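You operate a simulated robot arm through the tools that you are given. There is no shell and no other tool.

You are at the controls of a simulated robot arm. One attempt, no reset.

TASK
Put things in order on the top of the wooden table. At the end: the black hose end stands where the grey rag stood; the grey rag is on the red parts tray; the blue gauge block stands where the small purple rag stood; the small purple rag stands where the black hose end stood; whatever was shut is shut again. Leave all else as you found it, and nothing knocked over.

Only the result counts: the job must be done as asked and must still hold three seconds after the hand-in. Knocking over, shifting, dropping, spilling or breaking anything else fails it.

THE ROBOT
A 6-joint arm with a two-finger parallel gripper, fixed in place. Base frame: the origin is at the foot of the arm, x ahead of it, y to its left, z up; the work surface is at about z = 0. Units: m, degrees, N and s.
With the tool pointing down near the work surface it reaches from about 0.18 to 0.46 m from the base axis. Its first joint turns from -70.0 to 70.0 degrees. Payload 1.9 kg.
Tool frame: the origin (TCP) lies between the finger pads and is the grasp point; the fingertips stand 0.023 m ahead of it; z points along the fingers, y is the line along which they close. Largest opening 0.094 m; finger width 0.038, thickness 0.01; the body of the gripper, 0.054 by 0.096 m, starts 0.039 m behind the TCP.
Orientation is told as [roll, pitch, yaw] about the base's x, y, z axes, in that order, counted from this pose: with the fingers straight down and closing along the base's y, the tool's x points along the base's -x, its y along +y and its z along -z.

THE INTERFACE
- The arm moves only by the tool send_rows. Its argument "increments" is a list of rows, each an object of numbers (a shift or turn left out is 0, a gripper value left out holds the last): "tx", "ty", "tz": the shift along the tool's x, y, z in units of 30 mm (1.0 is 30 mm); "wx", "wy", "wz": the turn, a rotation vector about the tool's x, y, z in units of 8 degrees (1.0 is 8 degrees). In form: [{"tx": .., "ty": .., "tz": .., "wx": .., "wy": .., "wz": ..}, ...]. A call has 1 to 20 rows; each row shifts and turns the commanded pose from where the row before left it, along the tool's axes as they then stand. "jaw" is the opening, from 0 (shut) to 1 (fully open), set as the call begins (left out, the last holds). A call with a number of a shift or a turn outside -1 to 1 is refused whole. A row lasts 0.2 s, in which the tool goes at most 0.05 m and 8.6 degrees; a call with a longer step from one row to the next is refused whole, and so is a gripper value outside its range. Where a pose cannot be reached the arm comes as near as it can. A force on the tool above 40 N (or 10 N above the force at the start of the call, whichever is more), or a blocked arm, ends the call early, and 0.2 s more pass. The fingers move at their own pace (about 0.108 m/s each) and stop on an object; they squeeze with about 43 N. The grip force told is the motor's: it shows also when the fingers shut on nothing. Time passes only in rows, and 0.2 s behind the last, so rows that do not move let the fingers close. It gives the time, the measured TCP pose, the force on the tool (base axes), the opening and the grip force at its end, in the units of the frame above (readings bear some noise), with the torque about the TCP (base axes, N m) and any sound that the robot's microphone picked up.
- Cameras (640 x 400 px; columns grow to the right, rows downward): "scene" is fixed at [0.0423, 0.3074, 0.4158]; the picture's right is [-0.87, -0.50, 0.00], its down [-0.33, 0.57, -0.75] and it looks along [0.38, -0.65, -0.66] (base axes); focal length 214 px, centre (320, 200). "wrist" rides on the gripper at [0.086, 0.016, -0.075] in the tool frame; the picture's right is [-0.18, 0.98, 0.00], its down [-0.58, -0.11, -0.81] and it looks along [-0.79, -0.15, 0.59] (tool axes); focal length 243 px, centre (320, 200). There is no depth. A picture from a camera that has moved, and an enlarged one, comes with that camera's place and axes in the base frame and with its lens.
- grab_frame(camera): a new picture of that camera. No time passes.
- enlarge(camera, box): a new picture of the part [left, top, right, bottom] of that camera's present view, enlarged. No time passes.
- job_done(): hands the job in; it is judged then, once.

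Places have to be worked out from the pictures, the camera data and where the tool is seen. Open the gripper and draw the arm clear of the work before you hand the job in, unless the task says otherwise.

The tools are called as name(argument=value, ...) on one line, values as JSON. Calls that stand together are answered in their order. send_rows: Moves the arm, as the interface text tells. Its arguments: {"type":"object","properties":{"increments":{"type":"array"},"jaw":{"type":"number"}},"required":["increments"]} The other tools are called the same way: grab_frame (camera) takes a picture; enlarge (camera, box) takes an enlarged picture of a part of a camera's view; job_done () hands the job in.

At the start:

```text
time_s: 0.0
tool_pos: [0.2983, -0.1552, 0.3243]
ee_rot: [0.0, 0.0, -0.2]
force: [-0.2, 0.4, -0.4]
wrist_torque: [0.01, -0.01, 0.0]
finger_gap: 0.0942
finger_force: 0.0
```

scene: 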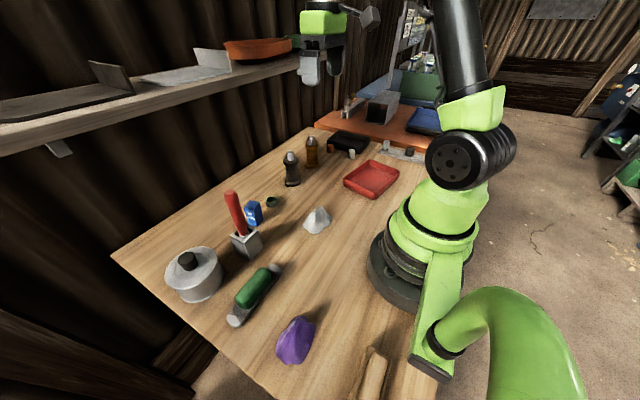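
wrist: 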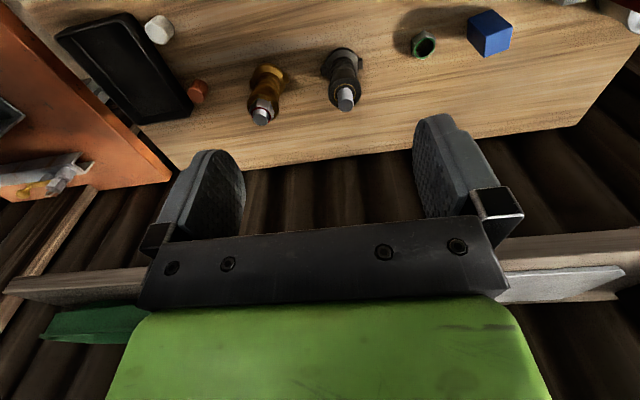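

The first pictures show a table with a red tray, two bottle-like things, a blue block, a red-handled tool, a pot, a green item, a purple rag and a grey rag. I'll enlarge parts of the scene view to tell them apart.

enlarge(camera="scene", box=[100, 170, 340, 330])

enlarge(camera="scene", box=[260, 90, 440, 210])

enlarge(camera="scene", box=[220, 250, 445, 400])

grab_frame(camera="wrist")

```text
2.50 times, centred on (220, 250) of scene
camera zoom: at [0.0423, 0.3074, 0.4158], right [-0.87, -0.5, 0.0], down [-0.33, 0.57, -0.75], along [0.38, -0.65, -0.66], focal length 536 px, centre (570, 75)
```

zoom: 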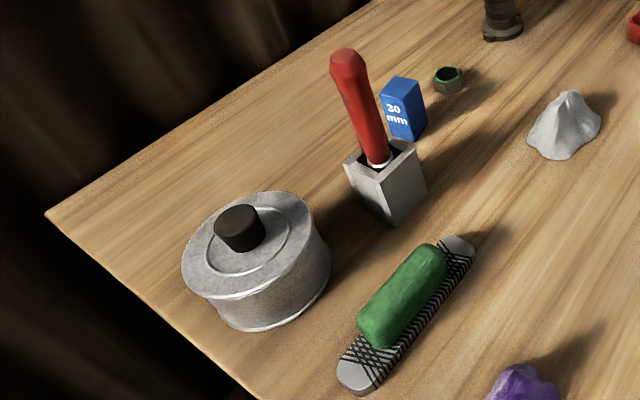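

```text
3.33 times, centred on (350, 150) of scene
camera zoom: at [0.0423, 0.3074, 0.4158], right [-0.87, -0.5, 0.0], down [-0.33, 0.57, -0.75], along [0.38, -0.65, -0.66], focal length 715 px, centre (220, 367)
```

zoom: 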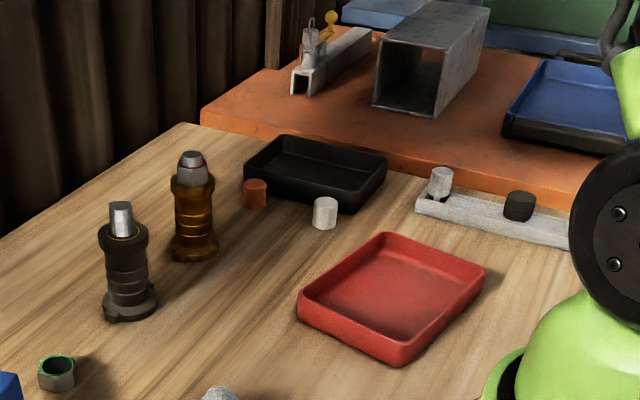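

```text
2.67 times, centred on (332, 325) of scene
camera zoom: at [0.0423, 0.3074, 0.4158], right [-0.87, -0.5, 0.0], down [-0.33, 0.57, -0.75], along [0.38, -0.65, -0.66], focal length 572 px, centre (287, -133)
```

zoom: 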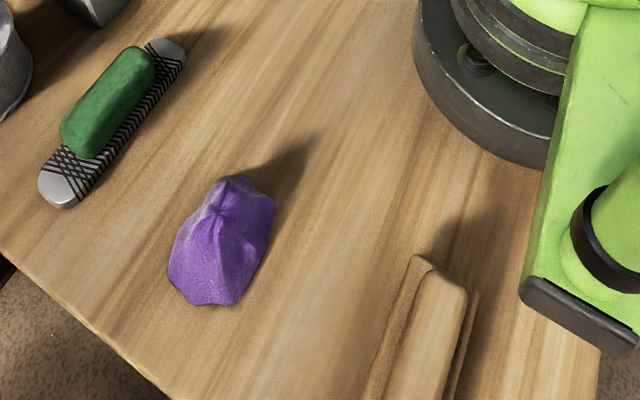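

```text
taken
camera wrist: at [0.212, -0.1391, 0.3997], right [0.19, 0.98, 0.0], down [0.58, -0.11, 0.81], along [0.79, -0.15, -0.59], focal length 243 px, centre (320, 200)
```

wrist: 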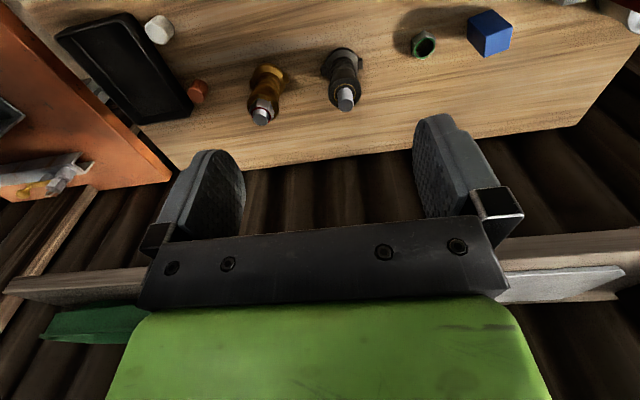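

All the named things are visible: grey rag near (0.22,-0.02), black hose end near (0.39,-0.15), blue block near (0.37,0.05), purple rag near (0.12,0.23), red tray near (0.17,-0.28). I'll keep high and move the wrist camera back to see them better.

send_rows(increments=[{"tx": 0.5, "ty": 0.7, "tz": 0.3}, {"tx": 0.5, "ty": 0.7, "tz": 0.3}, {"tx": 0.5, "ty": 0.7, "tz": 0.3}, {"tx": 0.5, "ty": 0.7, "tz": 0.3}, {"tx": 0.5, "ty": 0.7, "tz": 0.3}, {"tx": 0.5, "ty": 0.7, "tz": 0.3}], jaw=1)

grab_frame(camera="wrist")

grab_frame(camera="scene")

```text
time_s: 1.4
tool_pos: [0.21, -0.0287, 0.2703]
ee_rot: [0.0, -0.1, -0.2]
force: [0.0, 0.5, -0.7]
wrist_torque: [0.01, 0.02, 0.01]
finger_gap: 0.0938
finger_force: 0.1
```

```text
taken
camera wrist: at [0.1229, -0.0128, 0.3448], right [0.19, 0.98, 0.0], down [0.58, -0.11, 0.81], along [0.79, -0.15, -0.59], focal length 243 px, centre (320, 200)
```

wrist: 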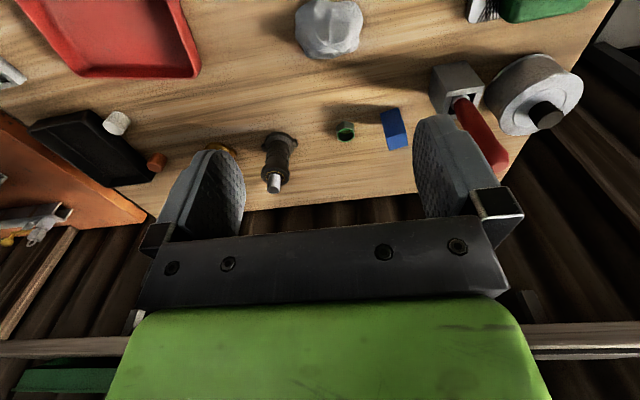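

```text
taken
```

scene: 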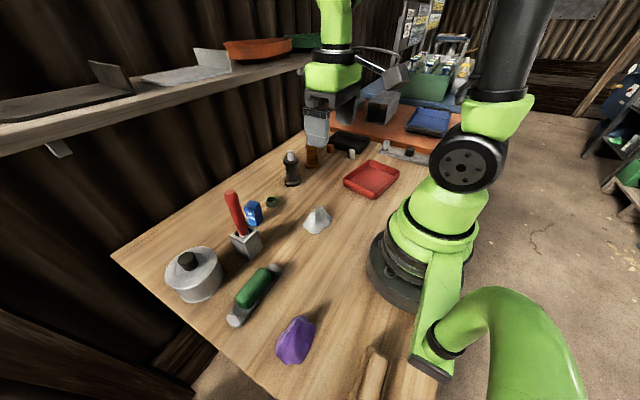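

The view shows nearly everything. I'll tilt the tool about its y so that the camera looks more straight down for measuring places.

send_rows(increments=[{"wy": 1.0}, {"wy": 1.0}, {"wy": 1.0}, {"wy": 1.0}])

grab_frame(camera="wrist")

```text
time_s: 2.4
tool_pos: [0.2091, -0.0289, 0.271]
ee_rot: [-0.1, 32.1, -0.2]
force: [0.6, -0.1, -0.3]
wrist_torque: [0.04, -0.02, -0.03]
finger_gap: 0.094
finger_force: 0.2
```

```text
taken
camera wrist: at [0.1754, -0.013, 0.3802], right [0.16, 0.98, -0.1], down [0.92, -0.11, 0.38], along [0.36, -0.15, -0.92], focal length 243 px, centre (320, 200)
```

wrist: 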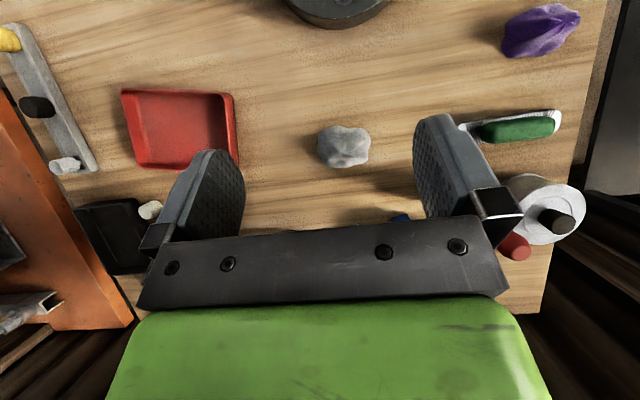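

From above the grey rag reads about (0.236,-0.025), with the tray to its right and the purple rag up at the far left side. I'll enlarge both cameras on the grey rag, purple rag and tray to reconcile my estimates.

enlarge(camera="wrist", box=[290, 100, 410, 190])

enlarge(camera="wrist", box=[80, 60, 280, 185])

enlarge(camera="scene", box=[280, 190, 360, 240])

enlarge(camera="wrist", box=[460, 0, 640, 112])

```text
4.44 times, centred on (350, 145) of wrist
camera zoom: at [0.1754, -0.013, 0.3802], right [0.16, 0.98, -0.1], down [0.92, -0.11, 0.38], along [0.36, -0.15, -0.92], focal length 1078 px, centre (187, 444)
```

zoom: 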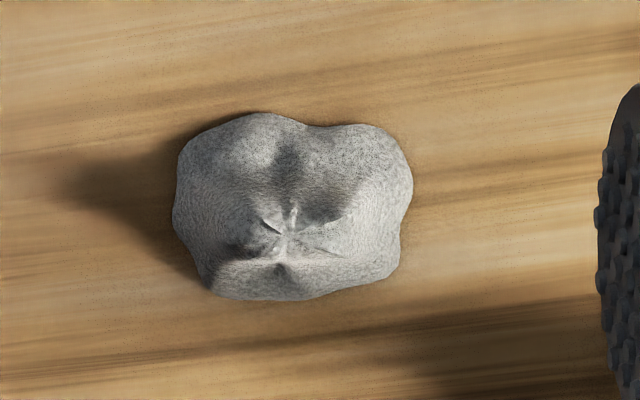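

```text
3.20 times, centred on (180, 122) of wrist
camera zoom: at [0.1754, -0.013, 0.3802], right [0.16, 0.98, -0.1], down [0.92, -0.11, 0.38], along [0.36, -0.15, -0.92], focal length 776 px, centre (768, 448)
```

zoom: 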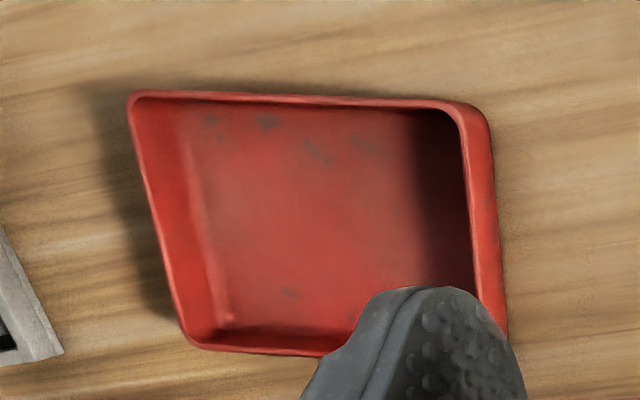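

```text
8.00 times, centred on (320, 215) of scene
camera zoom: at [0.0423, 0.3074, 0.4158], right [-0.87, -0.5, 0.0], down [-0.33, 0.57, -0.75], along [0.38, -0.65, -0.66], focal length 1716 px, centre (320, 80)
```

zoom: 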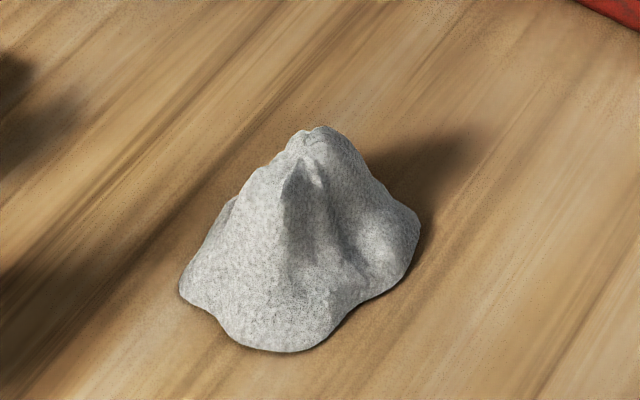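

```text
3.56 times, centred on (550, 56) of wrist
camera zoom: at [0.1754, -0.013, 0.3802], right [0.16, 0.98, -0.1], down [0.92, -0.11, 0.38], along [0.36, -0.15, -0.92], focal length 863 px, centre (-498, 712)
```

zoom: 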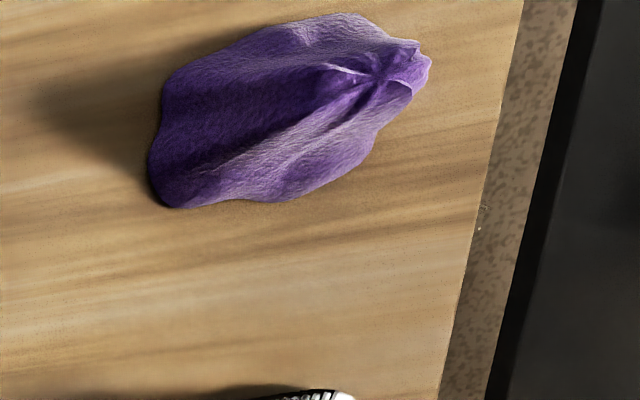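

Correcting for the zoom offsets, both cameras agree: grey rag centre (0.239,-0.025) about 0.06 tall and narrower along x, purple rag (0.136,0.22), tray centre (0.182,-0.27). I'll bring the tool upright and turn it 90° so the fingers close along x over the grey rag.

send_rows(increments=[{"wy": -1.0}, {"wy": -1.0}, {"wy": -1.0}, {"wy": -1.0}, {"wz": -1.0}, {"wz": -1.0}, {"wz": -1.0}, {"wz": -1.0}, {"wz": -1.0}, {"wz": -1.0}, {"wz": -1.0}, {"wz": -1.0}, {"wz": -1.0}, {"wz": -1.0}, {"wz": -1.0}, {"wz": -0.28}])

grab_frame(camera="wrist")

```text
time_s: 5.8
tool_pos: [0.2086, -0.0305, 0.2707]
ee_rot: [-0.1, 0.0, 90.3]
force: [0.3, 0.2, 0.8]
wrist_torque: [0.03, -0.01, 0.01]
finger_gap: 0.094
finger_force: 0.0
```

```text
taken
camera wrist: at [0.193, -0.116, 0.3459], right [-0.98, 0.18, 0.0], down [0.11, 0.58, 0.81], along [0.15, 0.79, -0.59], focal length 243 px, centre (320, 200)
```

wrist: 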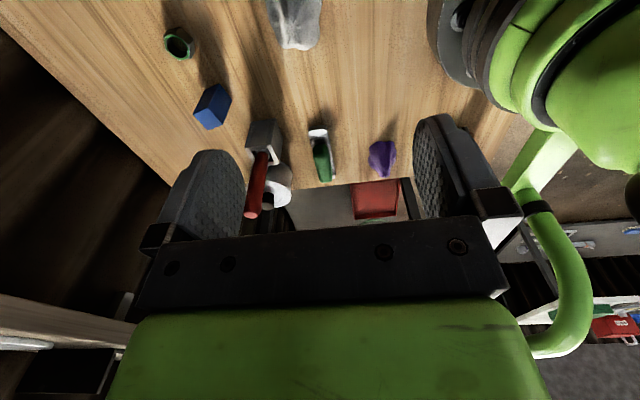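

The tool is upright at yaw 90. I'll centre over the grey rag and go down to about z = 0.13 for a close look.

send_rows(increments=[{"tx": -0.08, "ty": -0.5}, {"tx": -0.08, "ty": -0.5}, {"tz": 0.95}, {"tz": 0.95}, {"tz": 0.95}, {"tz": 0.95}, {"tz": 0.9}])

grab_frame(camera="wrist")

grab_frame(camera="scene")

```text
time_s: 7.4
tool_pos: [0.2388, -0.0248, 0.1314]
ee_rot: [-0.1, 0.0, 90.2]
force: [-0.7, -0.5, 0.3]
wrist_torque: [-0.03, -0.01, -0.04]
finger_gap: 0.094
finger_force: 0.0
```

```text
taken
camera wrist: at [0.2223, -0.1122, 0.2053], right [-0.98, 0.18, 0.0], down [0.11, 0.58, 0.81], along [0.15, 0.79, -0.59], focal length 243 px, centre (320, 200)
```

wrist: 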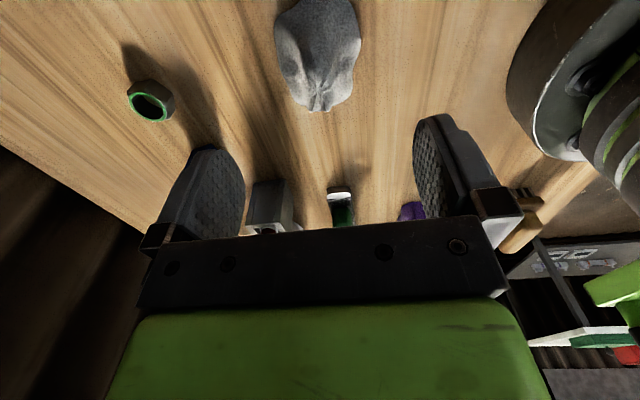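

```text
taken
```

scene: 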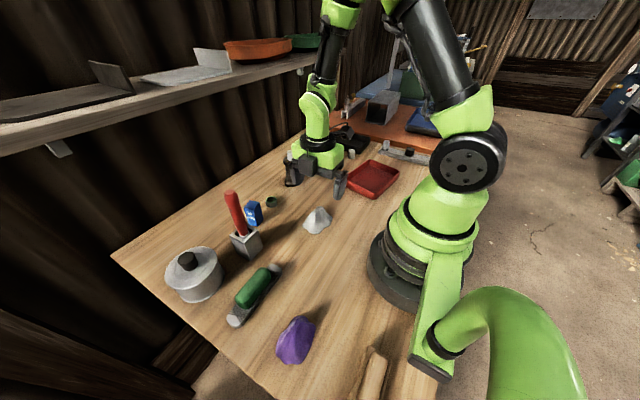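

The rag's tip shows at (320,108), which agrees with the peak at about (0.238,-0.022), and its sides lie evenly between the fingers. I'll go down to z ≈ 0.031 with the fingers open.

send_rows(increments=[{"tz": 0.8, "tx": -0.05}, {"tz": 0.8}, {"tz": 0.8}, {"tz": 0.5}, {"tz": 0.43}])

grab_frame(camera="wrist")

enlarge(camera="scene", box=[240, 140, 400, 240])

```text
time_s: 8.6
tool_pos: [0.2376, -0.0237, 0.0293]
ee_rot: [-0.2, 0.0, 90.1]
force: [-0.2, 0.4, 0.5]
wrist_torque: [-0.02, -0.01, 0.01]
finger_gap: 0.0939
finger_force: 0.2
```

```text
taken
camera wrist: at [0.2226, -0.1097, 0.1047], right [-0.98, 0.18, 0.0], down [0.11, 0.58, 0.81], along [0.15, 0.79, -0.59], focal length 243 px, centre (320, 200)
```

wrist: 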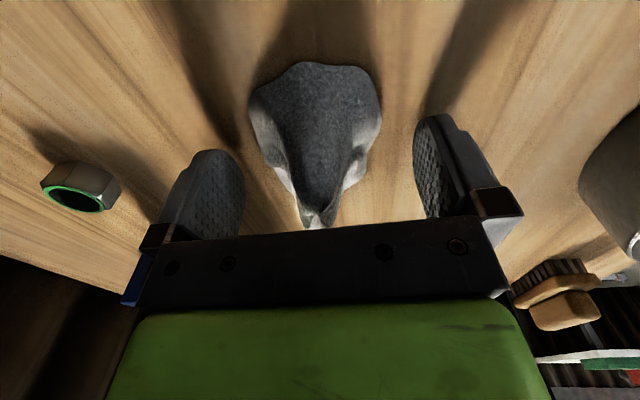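

```text
4.00 times, centred on (320, 190) of scene
camera zoom: at [0.0423, 0.3074, 0.4158], right [-0.87, -0.5, 0.0], down [-0.33, 0.57, -0.75], along [0.38, -0.65, -0.66], focal length 858 px, centre (320, 240)
```

zoom: 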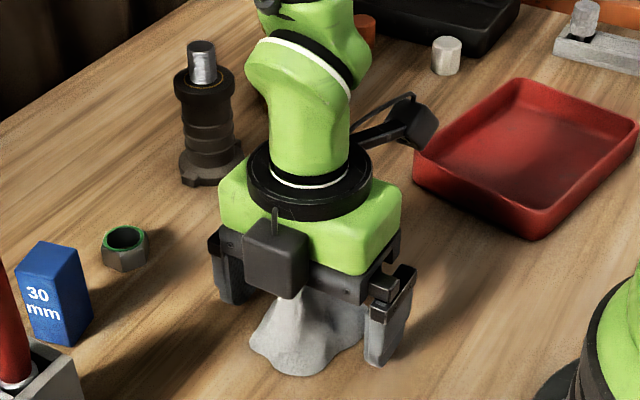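

The rag sits between the open fingers without contact. I close the jaws and let them settle.

send_rows(increments=[{"tz": 0}, {"tz": 0}, {"tz": 0}, {"tz": 0}], jaw=0)

grab_frame(camera="wrist")

```text
time_s: 9.6
tool_pos: [0.2395, -0.0228, 0.0296]
ee_rot: [-0.1, 0.0, 90.2]
force: [-1.2, -2.0, 30.8]
wrist_torque: [0.06, -0.36, -0.19]
finger_gap: 0.0469
finger_force: 43.1
```

```text
taken
camera wrist: at [0.223, -0.1098, 0.1053], right [-0.98, 0.18, 0.0], down [0.11, 0.58, 0.81], along [0.15, 0.79, -0.59], focal length 243 px, centre (320, 200)
```

wrist: 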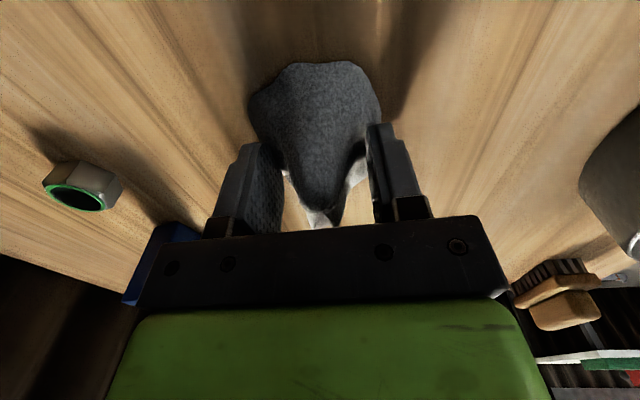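

The fingers hold the rag at a gap of 0.047 with 43 N, though its slopes press up on the tool. I'll lift gently by a centimetre to test whether it holds.

send_rows(increments=[{"tz": -0.1}, {"tz": -0.1}, {"tz": -0.15}, {"tz": 0}])

grab_frame(camera="wrist")

enlarge(camera="scene", box=[240, 140, 400, 240])

```text
time_s: 10.6
tool_pos: [0.2402, -0.0233, 0.0403]
ee_rot: [-0.2, 0.0, 90.1]
force: [1.3, -1.2, 13.2]
wrist_torque: [-0.08, -0.02, 0.02]
finger_gap: 0.023
finger_force: 42.9
```

```text
taken
camera wrist: at [0.2235, -0.1097, 0.1153], right [-0.98, 0.18, 0.0], down [0.11, 0.58, 0.81], along [0.15, 0.79, -0.59], focal length 243 px, centre (320, 200)
```

wrist: 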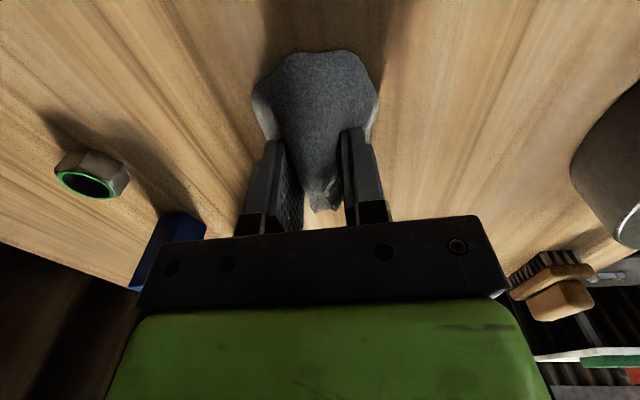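

```text
4.00 times, centred on (320, 190) of scene
camera zoom: at [0.0423, 0.3074, 0.4158], right [-0.87, -0.5, 0.0], down [-0.33, 0.57, -0.75], along [0.38, -0.65, -0.66], focal length 858 px, centre (320, 240)
```

zoom: 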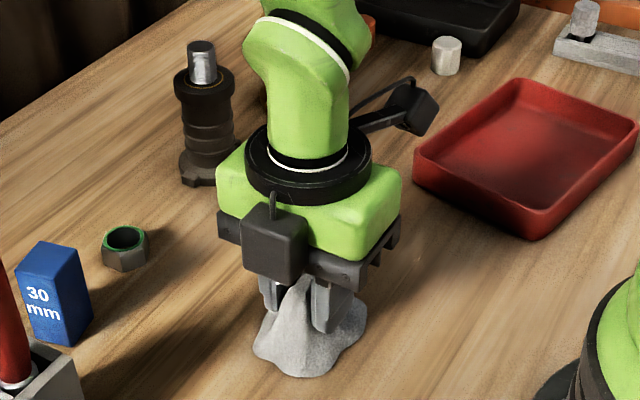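

The fingers slid up the slope to a narrower part (gap 0.023), and the rag is still on the table. The peak gets steeper higher up, so I'll lift slowly a bit more and watch force and gap.

send_rows(increments=[{"tz": -0.1}, {"tz": -0.1}, {"tz": -0.1}, {"tz": 0}])

grab_frame(camera="wrist")

enlarge(camera="scene", box=[240, 140, 400, 240])

```text
time_s: 11.6
tool_pos: [0.2394, -0.023, 0.0488]
ee_rot: [-0.2, 0.1, 90.0]
force: [-0.5, 0.1, -0.9]
wrist_torque: [0.0, 0.01, 0.0]
finger_gap: 0.0228
finger_force: 43.2
```

```text
taken
camera wrist: at [0.2229, -0.1096, 0.1244], right [-0.98, 0.18, 0.0], down [0.11, 0.58, 0.81], along [0.15, 0.79, -0.59], focal length 243 px, centre (320, 200)
```

wrist: 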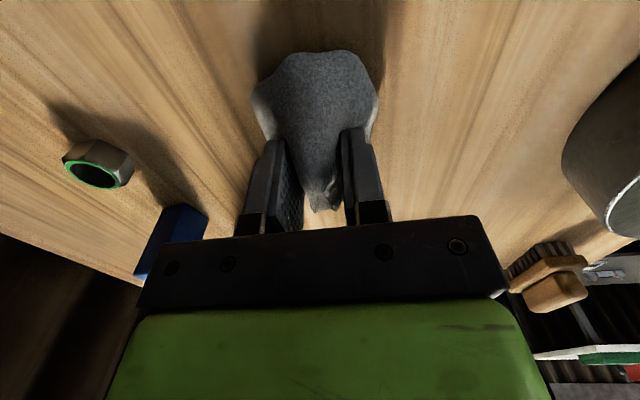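

```text
4.00 times, centred on (320, 190) of scene
camera zoom: at [0.0423, 0.3074, 0.4158], right [-0.87, -0.5, 0.0], down [-0.33, 0.57, -0.75], along [0.38, -0.65, -0.66], focal length 858 px, centre (320, 240)
```

zoom: 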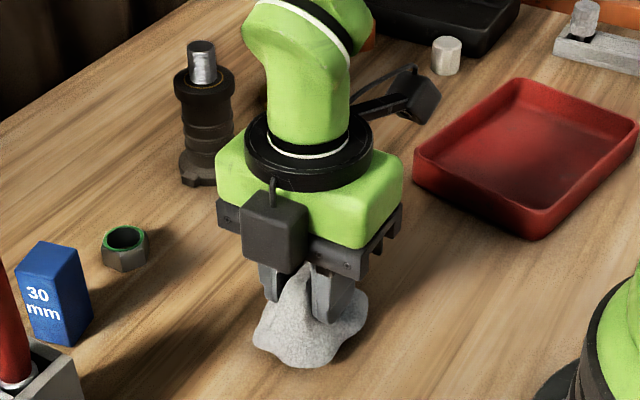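

The rag now moves with the gripper (gap steady, force back to its weight), so it is held with its base about 0.040 below the TCP. I'll raise it to about z = 0.14.

send_rows(increments=[{"tz": -0.2}, {"tz": -0.4}, {"tz": -0.6}, {"tz": -0.6}, {"tz": -0.6}, {"tz": -0.5}, {"tz": -0.2}])

grab_frame(camera="wrist")

grab_frame(camera="scene")

```text
time_s: 13.2
tool_pos: [0.2381, -0.0229, 0.1421]
ee_rot: [0.0, -0.1, 90.1]
force: [-0.4, -0.7, -0.4]
wrist_torque: [-0.04, -0.03, 0.0]
finger_gap: 0.023
finger_force: 42.9
```

```text
taken
camera wrist: at [0.223, -0.1094, 0.2174], right [-0.98, 0.18, 0.0], down [0.11, 0.58, 0.81], along [0.15, 0.79, -0.59], focal length 243 px, centre (320, 200)
```

wrist: 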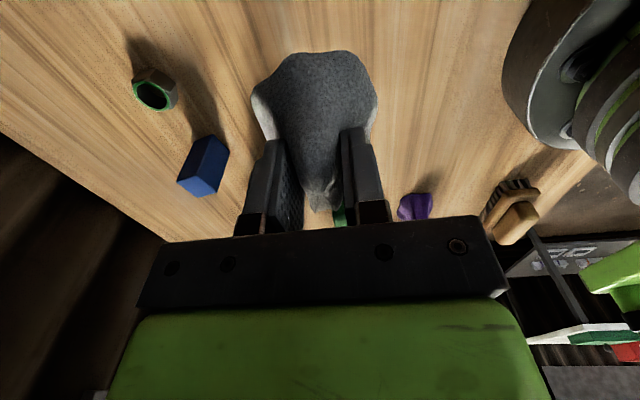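

```text
taken
```

scene: 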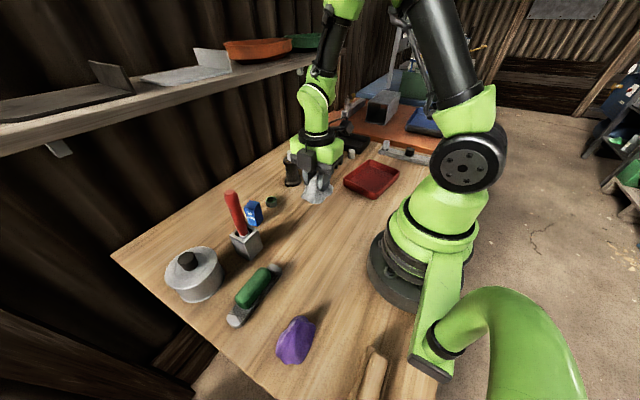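

The rag is safely off the table. I'll carry it at this height to above the tray's centre near (0.182,-0.27).

send_rows(increments=[{"tx": 0.5, "ty": 0.11}, {"tx": 0.8, "ty": 0.18}, {"tx": 0.85, "ty": 0.2}, {"tx": 0.85, "ty": 0.2}, {"tx": 0.85, "ty": 0.2}, {"tx": 0.85, "ty": 0.2}, {"tx": 0.85, "ty": 0.2}, {"tx": 0.85, "ty": 0.2}, {"tx": 0.85, "ty": 0.2}, {"tx": 0.6, "ty": 0.14}, {"tx": 0.38, "ty": 0.07}])

grab_frame(camera="wrist")

enlarge(camera="scene", box=[280, 80, 480, 205])

```text
time_s: 15.6
tool_pos: [0.183, -0.272, 0.1428]
ee_rot: [-0.1, 0.0, 90.1]
force: [0.9, 0.3, -0.4]
wrist_torque: [0.0, -0.01, -0.02]
finger_gap: 0.0229
finger_force: 43.0
```

```text
taken
camera wrist: at [0.1666, -0.3573, 0.2171], right [-0.98, 0.18, 0.0], down [0.11, 0.58, 0.81], along [0.15, 0.79, -0.59], focal length 243 px, centre (320, 200)
```

wrist: 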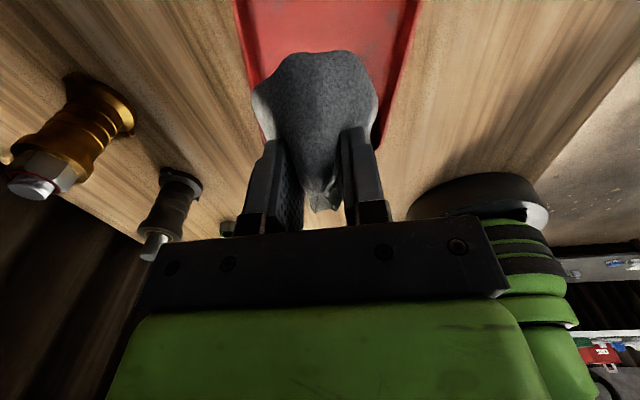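

```text
3.20 times, centred on (380, 142) of scene
camera zoom: at [0.0423, 0.3074, 0.4158], right [-0.87, -0.5, 0.0], down [-0.33, 0.57, -0.75], along [0.38, -0.65, -0.66], focal length 686 px, centre (128, 384)
```

zoom: 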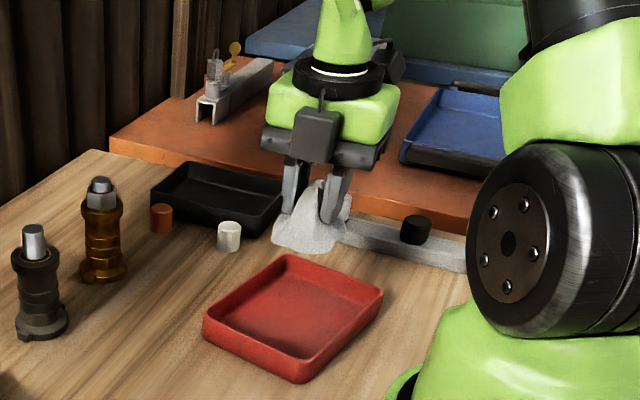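

The rag hangs above the tray; both cameras put the tray centre near (0.181,-0.265) with its long side turned about 10°. I'll nudge over, turn the tool by -10° and descend to z ≈ 0.06.

send_rows(increments=[{"tx": -0.22, "ty": 0.05}, {"wz": 0.6}, {"wz": 0.6}, {"tz": 0.5}, {"tz": 0.7}, {"tz": 0.7}, {"tz": 0.5}, {"tz": 0.3}])

grab_frame(camera="wrist")

enlarge(camera="scene", box=[280, 80, 480, 205])

```text
time_s: 17.4
tool_pos: [0.1809, -0.2637, 0.0599]
ee_rot: [-0.1, 0.0, 80.5]
force: [-0.1, 0.4, -0.2]
wrist_torque: [0.02, -0.03, 0.01]
finger_gap: 0.0231
finger_force: 43.1
```

```text
taken
camera wrist: at [0.1506, -0.3461, 0.1359], right [-0.94, 0.34, 0.0], down [0.2, 0.56, 0.81], along [0.28, 0.76, -0.59], focal length 243 px, centre (320, 200)
```

wrist: 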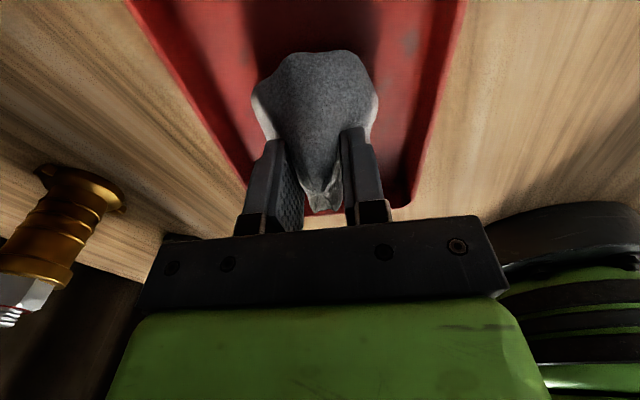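

```text
3.20 times, centred on (380, 142) of scene
camera zoom: at [0.0423, 0.3074, 0.4158], right [-0.87, -0.5, 0.0], down [-0.33, 0.57, -0.75], along [0.38, -0.65, -0.66], focal length 686 px, centre (128, 384)
```

zoom: 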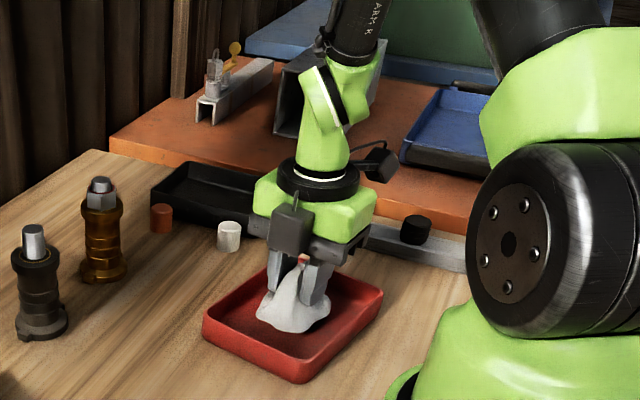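

The rag is well inside the tray's walls. I'll lower in small steps until the tray floor is felt.

send_rows(increments=[{"tz": 0.12}, {"tz": 0.12}, {"tz": 0.1}, {"tz": 0.08}, {"tz": 0.06}])

enlarge(camera="scene", box=[310, 110, 430, 205])

```text
time_s: 18.6
tool_pos: [0.1801, -0.2624, 0.0465]
ee_rot: [-0.2, 0.0, 80.5]
force: [0.3, 0.6, 0.8]
wrist_torque: [-0.02, 0.04, -0.02]
finger_gap: 0.023
finger_force: 43.0
```

```text
4.21 times, centred on (370, 158) of scene
camera zoom: at [0.0423, 0.3074, 0.4158], right [-0.87, -0.5, 0.0], down [-0.33, 0.57, -0.75], along [0.38, -0.65, -0.66], focal length 903 px, centre (110, 379)
```

zoom: 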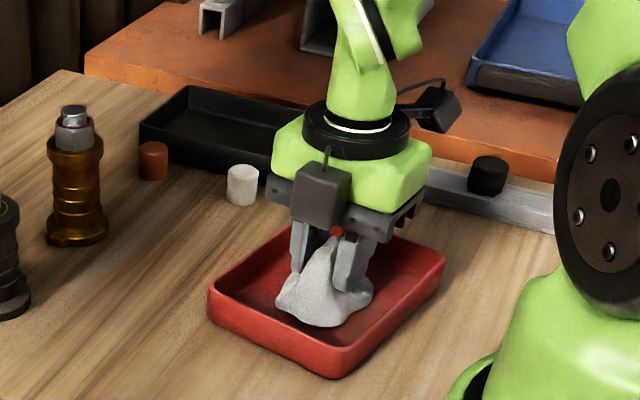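

No clear contact yet at z = 0.0465. I continue in 1–2 mm steps.

send_rows(increments=[{"tz": 0.05}, {"tz": 0.05}, {"tz": 0}])

```text
time_s: 19.3
tool_pos: [0.181, -0.2641, 0.0451]
ee_rot: [0.0, 0.1, 80.4]
force: [-1.2, 2.4, 12.4]
wrist_torque: [0.06, 0.09, 0.0]
finger_gap: 0.023
finger_force: 42.7
stopped in row 3: the force on the tool passed its limit at 42 N (the readings are from after the stop); the commanded pose is now the measured one
```

The tray floor is felt (12 N up). I release by opening partway only, so the fingers stay clear of the tray walls.

send_rows(increments=[{"tz": 0}, {"tz": 0}, {"tz": 0}], jaw=0.6)

grab_frame(camera="wrist")

```text
time_s: 20.1
tool_pos: [0.1805, -0.264, 0.0439]
ee_rot: [-0.1, 0.0, 80.4]
force: [0.7, -2.2, 7.0]
wrist_torque: [-0.01, 0.17, 0.03]
finger_gap: 0.056
finger_force: 0.1
```

```text
taken
camera wrist: at [0.1506, -0.3465, 0.12], right [-0.94, 0.34, 0.0], down [0.2, 0.56, 0.81], along [0.28, 0.76, -0.59], focal length 243 px, centre (320, 200)
```

wrist: 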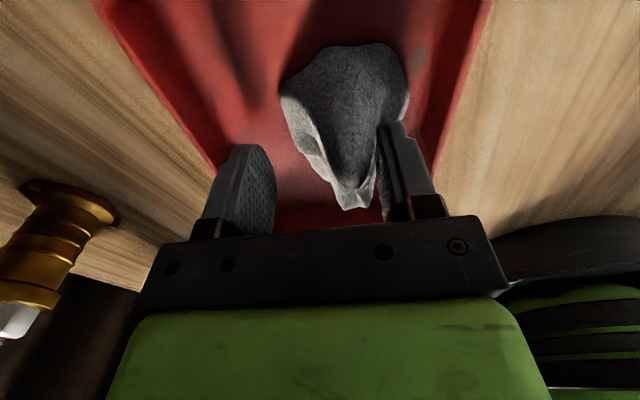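

The rag is released but leans near the right finger. I'll rise slowly a little and check it stays.

send_rows(increments=[{"tz": -0.1}, {"tz": -0.15}, {"tz": -0.15}])

grab_frame(camera="wrist")

enlarge(camera="scene", box=[310, 110, 430, 205])

```text
time_s: 20.9
tool_pos: [0.1811, -0.2624, 0.0567]
ee_rot: [0.0, 0.0, 80.4]
force: [-0.1, 0.0, 0.3]
wrist_torque: [0.0, -0.01, 0.02]
finger_gap: 0.0564
finger_force: 0.2
```

```text
taken
camera wrist: at [0.1505, -0.3463, 0.1321], right [-0.94, 0.35, 0.0], down [0.2, 0.56, 0.81], along [0.28, 0.76, -0.59], focal length 243 px, centre (320, 200)
```

wrist: 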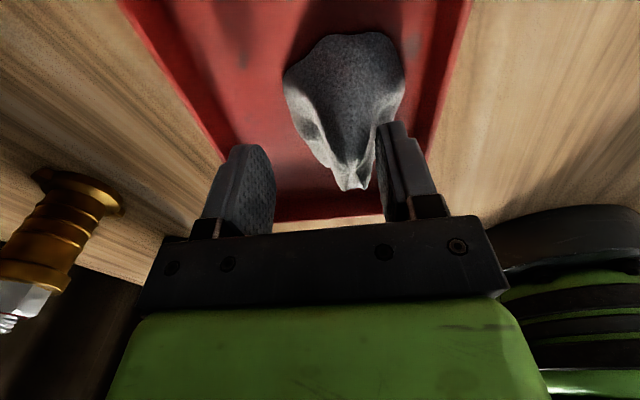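

```text
4.21 times, centred on (370, 158) of scene
camera zoom: at [0.0423, 0.3074, 0.4158], right [-0.87, -0.5, 0.0], down [-0.33, 0.57, -0.75], along [0.38, -0.65, -0.66], focal length 903 px, centre (110, 379)
```

zoom: 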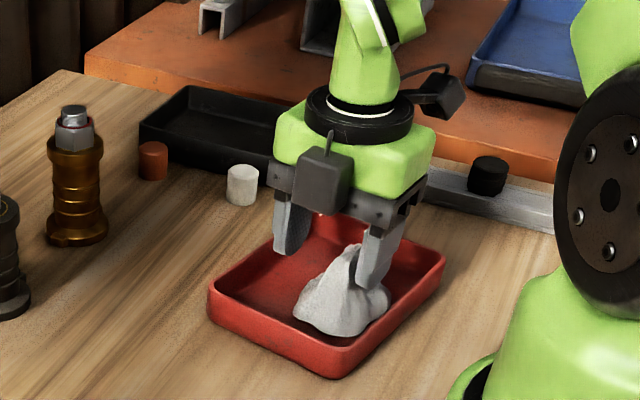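

The rag stands free inside the tray and the force is zero. I'll rise to about z = 0.2 and check that the tray did not move.

send_rows(increments=[{"tz": -0.4}, {"tz": -0.6}, {"tz": -0.8}, {"tz": -0.8}, {"tz": -0.8}, {"tz": -0.8}, {"tz": -0.6}])

grab_frame(camera="wrist")

enlarge(camera="scene", box=[280, 80, 480, 205])

```text
time_s: 22.5
tool_pos: [0.1796, -0.2632, 0.201]
ee_rot: [-0.1, 0.0, 80.5]
force: [-0.2, 0.2, 0.2]
wrist_torque: [0.01, 0.01, 0.0]
finger_gap: 0.0565
finger_force: 0.0
```

```text
taken
camera wrist: at [0.1499, -0.3464, 0.2761], right [-0.94, 0.35, 0.0], down [0.2, 0.56, 0.81], along [0.28, 0.76, -0.59], focal length 243 px, centre (320, 200)
```

wrist: 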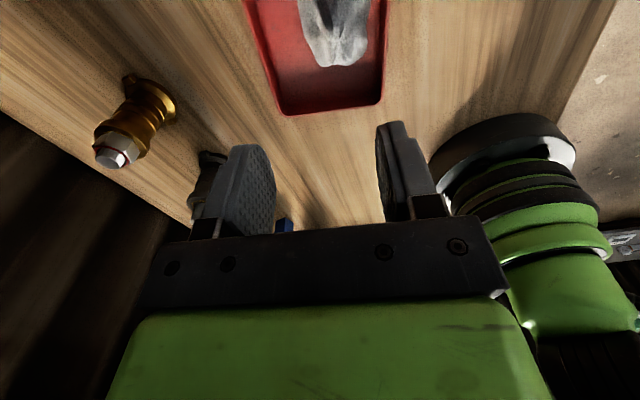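

```text
3.20 times, centred on (380, 142) of scene
camera zoom: at [0.0423, 0.3074, 0.4158], right [-0.87, -0.5, 0.0], down [-0.33, 0.57, -0.75], along [0.38, -0.65, -0.66], focal length 686 px, centre (128, 384)
```

zoom: 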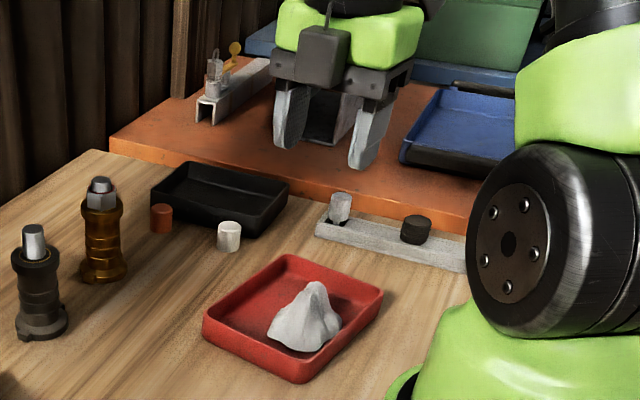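

The tray's corners are where they were and the grey rag stands in it. Next the black hose end: I turn the tool back to yaw 0 and move to (0.30,-0.137,0.2) to look at it.

send_rows(increments=[{"wz": 1.0}, {"wz": 1.0}, {"wz": 1.0}, {"wz": 1.0}, {"wz": 1.0}, {"wz": 1.0}, {"wz": 1.0}, {"wz": 1.0}, {"wz": 1.0}, {"wz": 1.0}, {"wz": 0.06}, {"tx": -0.66, "ty": 0.7}, {"tx": -0.66, "ty": 0.7}, {"tx": -0.66, "ty": 0.7}, {"tx": -0.66, "ty": 0.7}, {"tx": -0.66, "ty": 0.7}, {"tx": -0.66, "ty": 0.7}], jaw=1)

grab_frame(camera="wrist")

grab_frame(camera="scene")

```text
time_s: 26.1
tool_pos: [0.3001, -0.1372, 0.2004]
ee_rot: [0.0, -0.1, -0.1]
force: [-1.2, 0.6, 0.0]
wrist_torque: [-0.02, 0.01, -0.04]
finger_gap: 0.0941
finger_force: 0.2
```

```text
taken
camera wrist: at [0.2135, -0.1216, 0.2759], right [0.19, 0.98, 0.0], down [0.58, -0.11, 0.81], along [0.79, -0.15, -0.59], focal length 243 px, centre (320, 200)
```

wrist: 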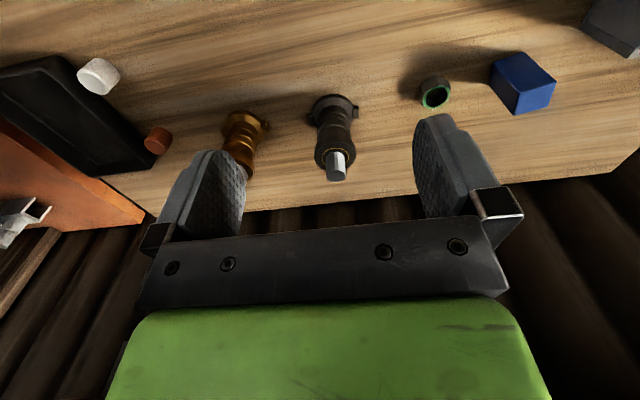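

```text
taken
```

scene: 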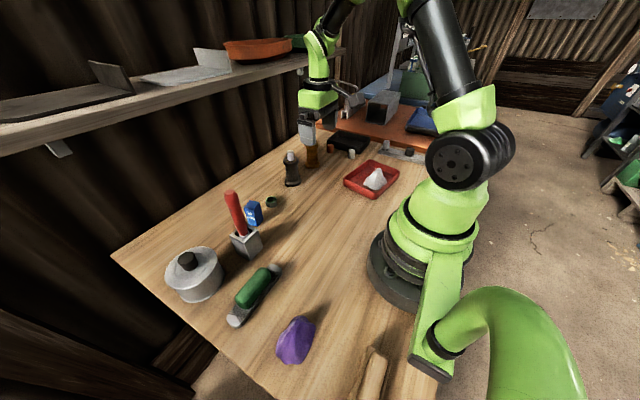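

I'll enlarge the hose end in both views to fix its axis, heights and widths.

enlarge(camera="wrist", box=[280, 80, 392, 190])

enlarge(camera="scene", box=[260, 140, 340, 195])

```text
3.64 times, centred on (336, 135) of wrist
camera zoom: at [0.2135, -0.1216, 0.2759], right [0.19, 0.98, 0.0], down [0.58, -0.11, 0.81], along [0.79, -0.15, -0.59], focal length 882 px, centre (262, 436)
```

zoom: 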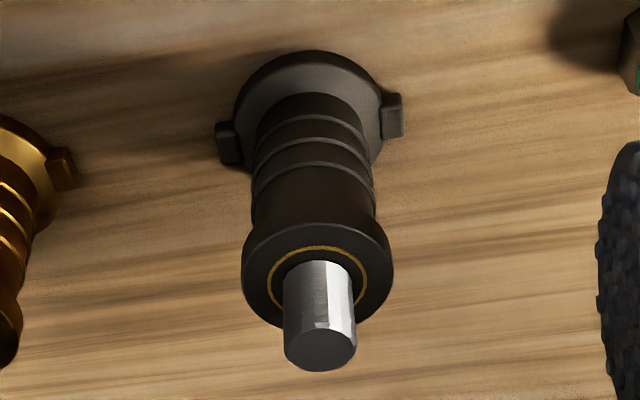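

```text
7.27 times, centred on (300, 168) of scene
camera zoom: at [0.0423, 0.3074, 0.4158], right [-0.87, -0.5, 0.0], down [-0.33, 0.57, -0.75], along [0.38, -0.65, -0.66], focal length 1560 px, centre (466, 436)
```

zoom: 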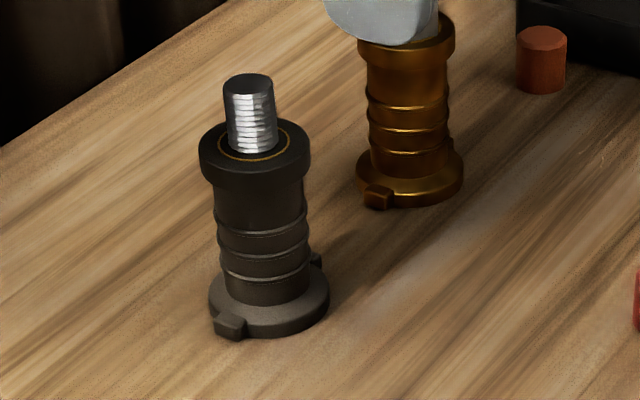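

Both views agree: the hose end's axis is at about (0.397,-0.137), 0.11 tall, with a top flange near z 0.065–0.08 (Ø≈0.046). The palm must clear the silver tip, so I'll grip the top flange with TCP near z = 0.078; first I move above it.

send_rows(increments=[{"tx": -0.6}, {"tx": -0.8}, {"tx": -0.8}, {"tx": -0.7}, {"tx": -0.33}])

grab_frame(camera="wrist")

enlarge(camera="scene", box=[220, 40, 380, 200])

```text
time_s: 27.3
tool_pos: [0.3984, -0.1378, 0.1996]
ee_rot: [-0.1, -0.1, -0.2]
force: [0.1, 0.4, -0.1]
wrist_torque: [0.01, 0.03, 0.03]
finger_gap: 0.0937
finger_force: 0.1
```

```text
taken
camera wrist: at [0.3101, -0.1215, 0.2756], right [0.19, 0.98, 0.0], down [0.58, -0.11, 0.81], along [0.79, -0.15, -0.59], focal length 243 px, centre (320, 200)
```

wrist: 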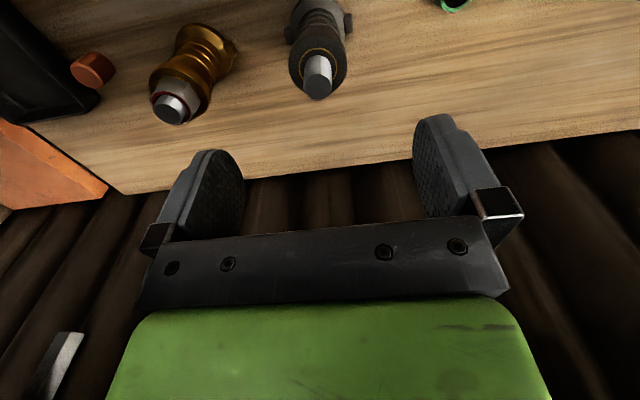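

```text
2.50 times, centred on (300, 120) of scene
camera zoom: at [0.0423, 0.3074, 0.4158], right [-0.87, -0.5, 0.0], down [-0.33, 0.57, -0.75], along [0.38, -0.65, -0.66], focal length 536 px, centre (370, 400)
```

zoom: 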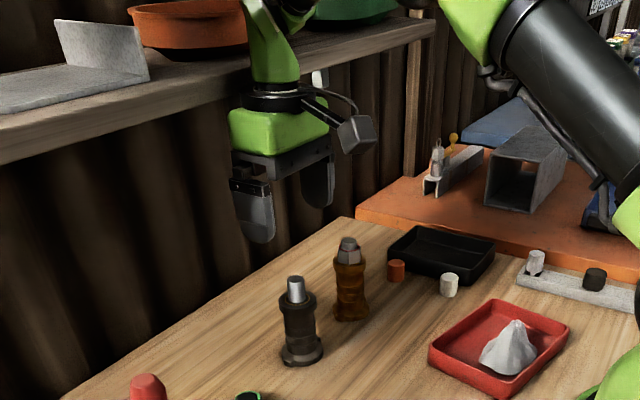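

The tip shows at about (317,84), close to what I predicted for (0.397,-0.139). One enlarged look to fix the sideways offset before going down.

enlarge(camera="wrist", box=[270, 0, 370, 110])

```text
3.64 times, centred on (320, 55) of wrist
camera zoom: at [0.3101, -0.1215, 0.2756], right [0.19, 0.98, 0.0], down [0.58, -0.11, 0.81], along [0.79, -0.15, -0.59], focal length 882 px, centre (320, 727)
```

zoom: 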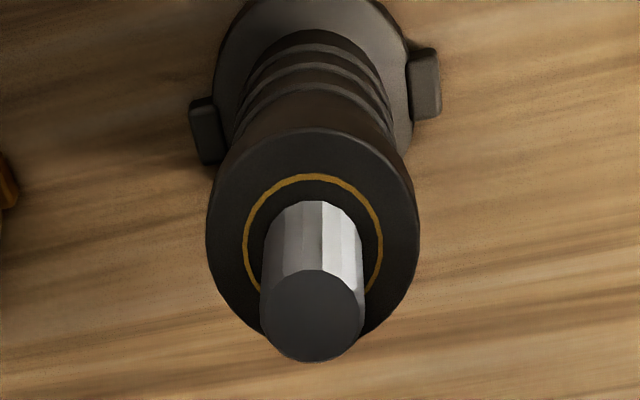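

The hose axis comes out at (0.398,-0.139), and the TCP is within about 1 mm of it. I descend to z ≈ 0.078 with open fingers.

send_rows(increments=[{"ty": -0.04, "tz": 0.6}, {"tz": 0.8}, {"tz": 0.8}, {"tz": 0.8}, {"tz": 0.6}, {"tz": 0.44}])

grab_frame(camera="wrist")

enlarge(camera="scene", box=[220, 100, 380, 200])

```text
time_s: 28.7
tool_pos: [0.3972, -0.1389, 0.079]
ee_rot: [0.0, -0.1, -0.1]
force: [0.0, 0.7, -0.1]
wrist_torque: [-0.01, 0.02, 0.0]
finger_gap: 0.0939
finger_force: 0.0
```

```text
taken
camera wrist: at [0.3105, -0.1231, 0.1543], right [0.19, 0.98, 0.0], down [0.58, -0.11, 0.81], along [0.79, -0.15, -0.59], focal length 243 px, centre (320, 200)
```

wrist: 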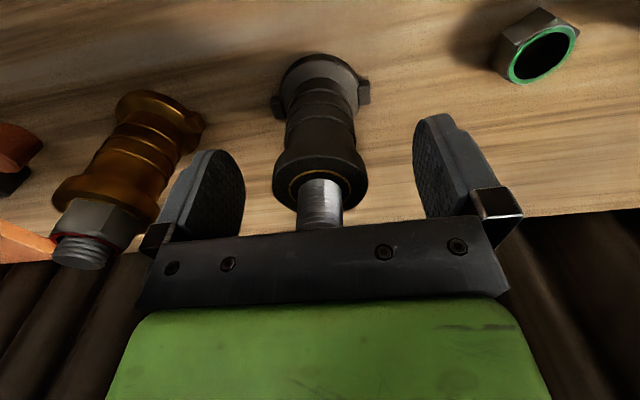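

```text
4.00 times, centred on (300, 150) of scene
camera zoom: at [0.0423, 0.3074, 0.4158], right [-0.87, -0.5, 0.0], down [-0.33, 0.57, -0.75], along [0.38, -0.65, -0.66], focal length 858 px, centre (400, 400)
```

zoom: 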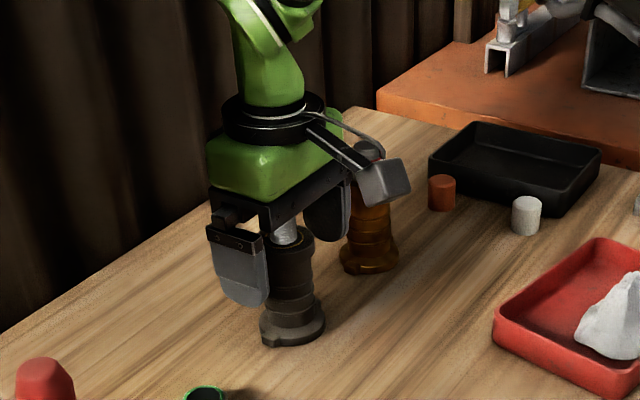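

The hose's flange lies at the grasp point, midway between the pads, with no contact and clear of the brown one. I close the jaws.

send_rows(increments=[{"tz": 0}, {"tz": 0}, {"tz": 0}, {"tz": 0}], jaw=0)

grab_frame(camera="wrist")

```text
time_s: 29.7
tool_pos: [0.3971, -0.1398, 0.0786]
ee_rot: [-0.1, -0.1, -0.1]
force: [0.6, -0.2, 0.0]
wrist_torque: [0.0, -0.02, -0.04]
finger_gap: 0.0451
finger_force: 42.9
```

```text
taken
camera wrist: at [0.3104, -0.1231, 0.1544], right [0.19, 0.98, 0.0], down [0.58, -0.11, 0.81], along [0.79, -0.15, -0.59], focal length 243 px, centre (320, 200)
```

wrist: 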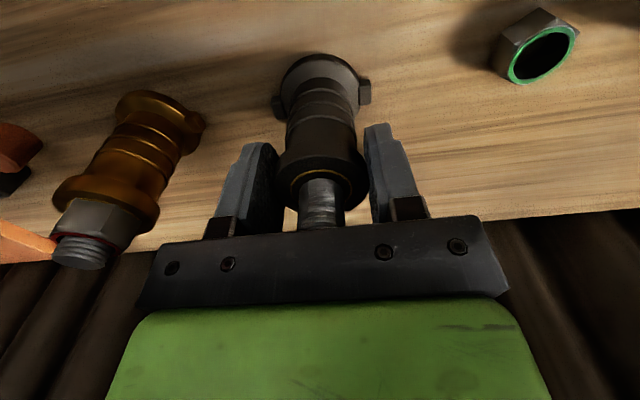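

The jaws hold the flange at a gap of 0.045. Hose original place: (0.397,-0.139). I lift it gently straight up.

send_rows(increments=[{"tz": -0.15}, {"tz": -0.3}, {"tz": -0.5}, {"tz": -0.6}, {"tz": -0.6}, {"tz": -0.6}, {"tz": -0.4}])

grab_frame(camera="wrist")

enlarge(camera="scene", box=[220, 80, 380, 200])

```text
time_s: 31.3
tool_pos: [0.396, -0.1384, 0.1746]
ee_rot: [-0.1, -0.1, 0.0]
force: [0.9, -0.3, -1.9]
wrist_torque: [0.02, 0.03, 0.02]
finger_gap: 0.045
finger_force: 43.1
```

```text
taken
camera wrist: at [0.3101, -0.1225, 0.2496], right [0.18, 0.98, 0.0], down [0.58, -0.11, 0.81], along [0.79, -0.15, -0.59], focal length 243 px, centre (320, 200)
```

wrist: 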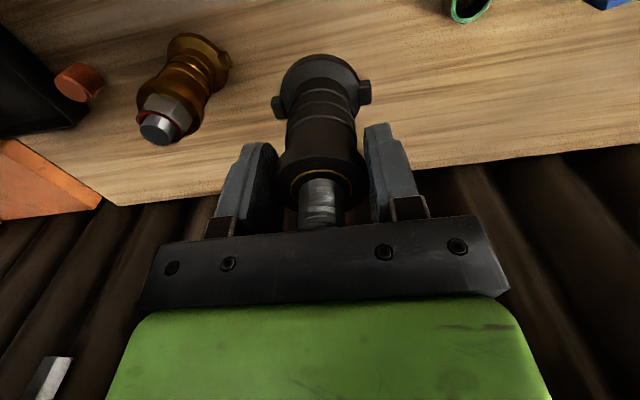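

```text
3.33 times, centred on (300, 140) of scene
camera zoom: at [0.0423, 0.3074, 0.4158], right [-0.87, -0.5, 0.0], down [-0.33, 0.57, -0.75], along [0.38, -0.65, -0.66], focal length 715 px, centre (387, 400)
```

zoom: 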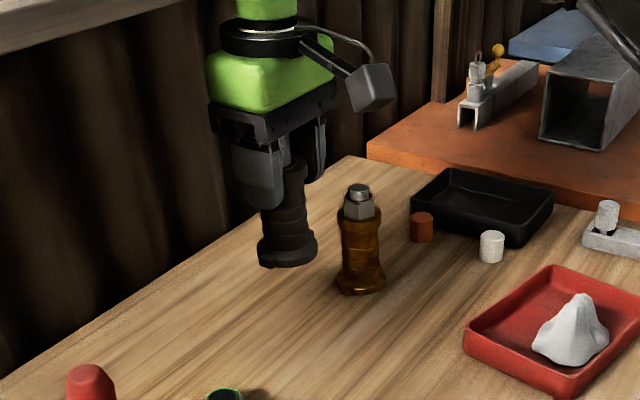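

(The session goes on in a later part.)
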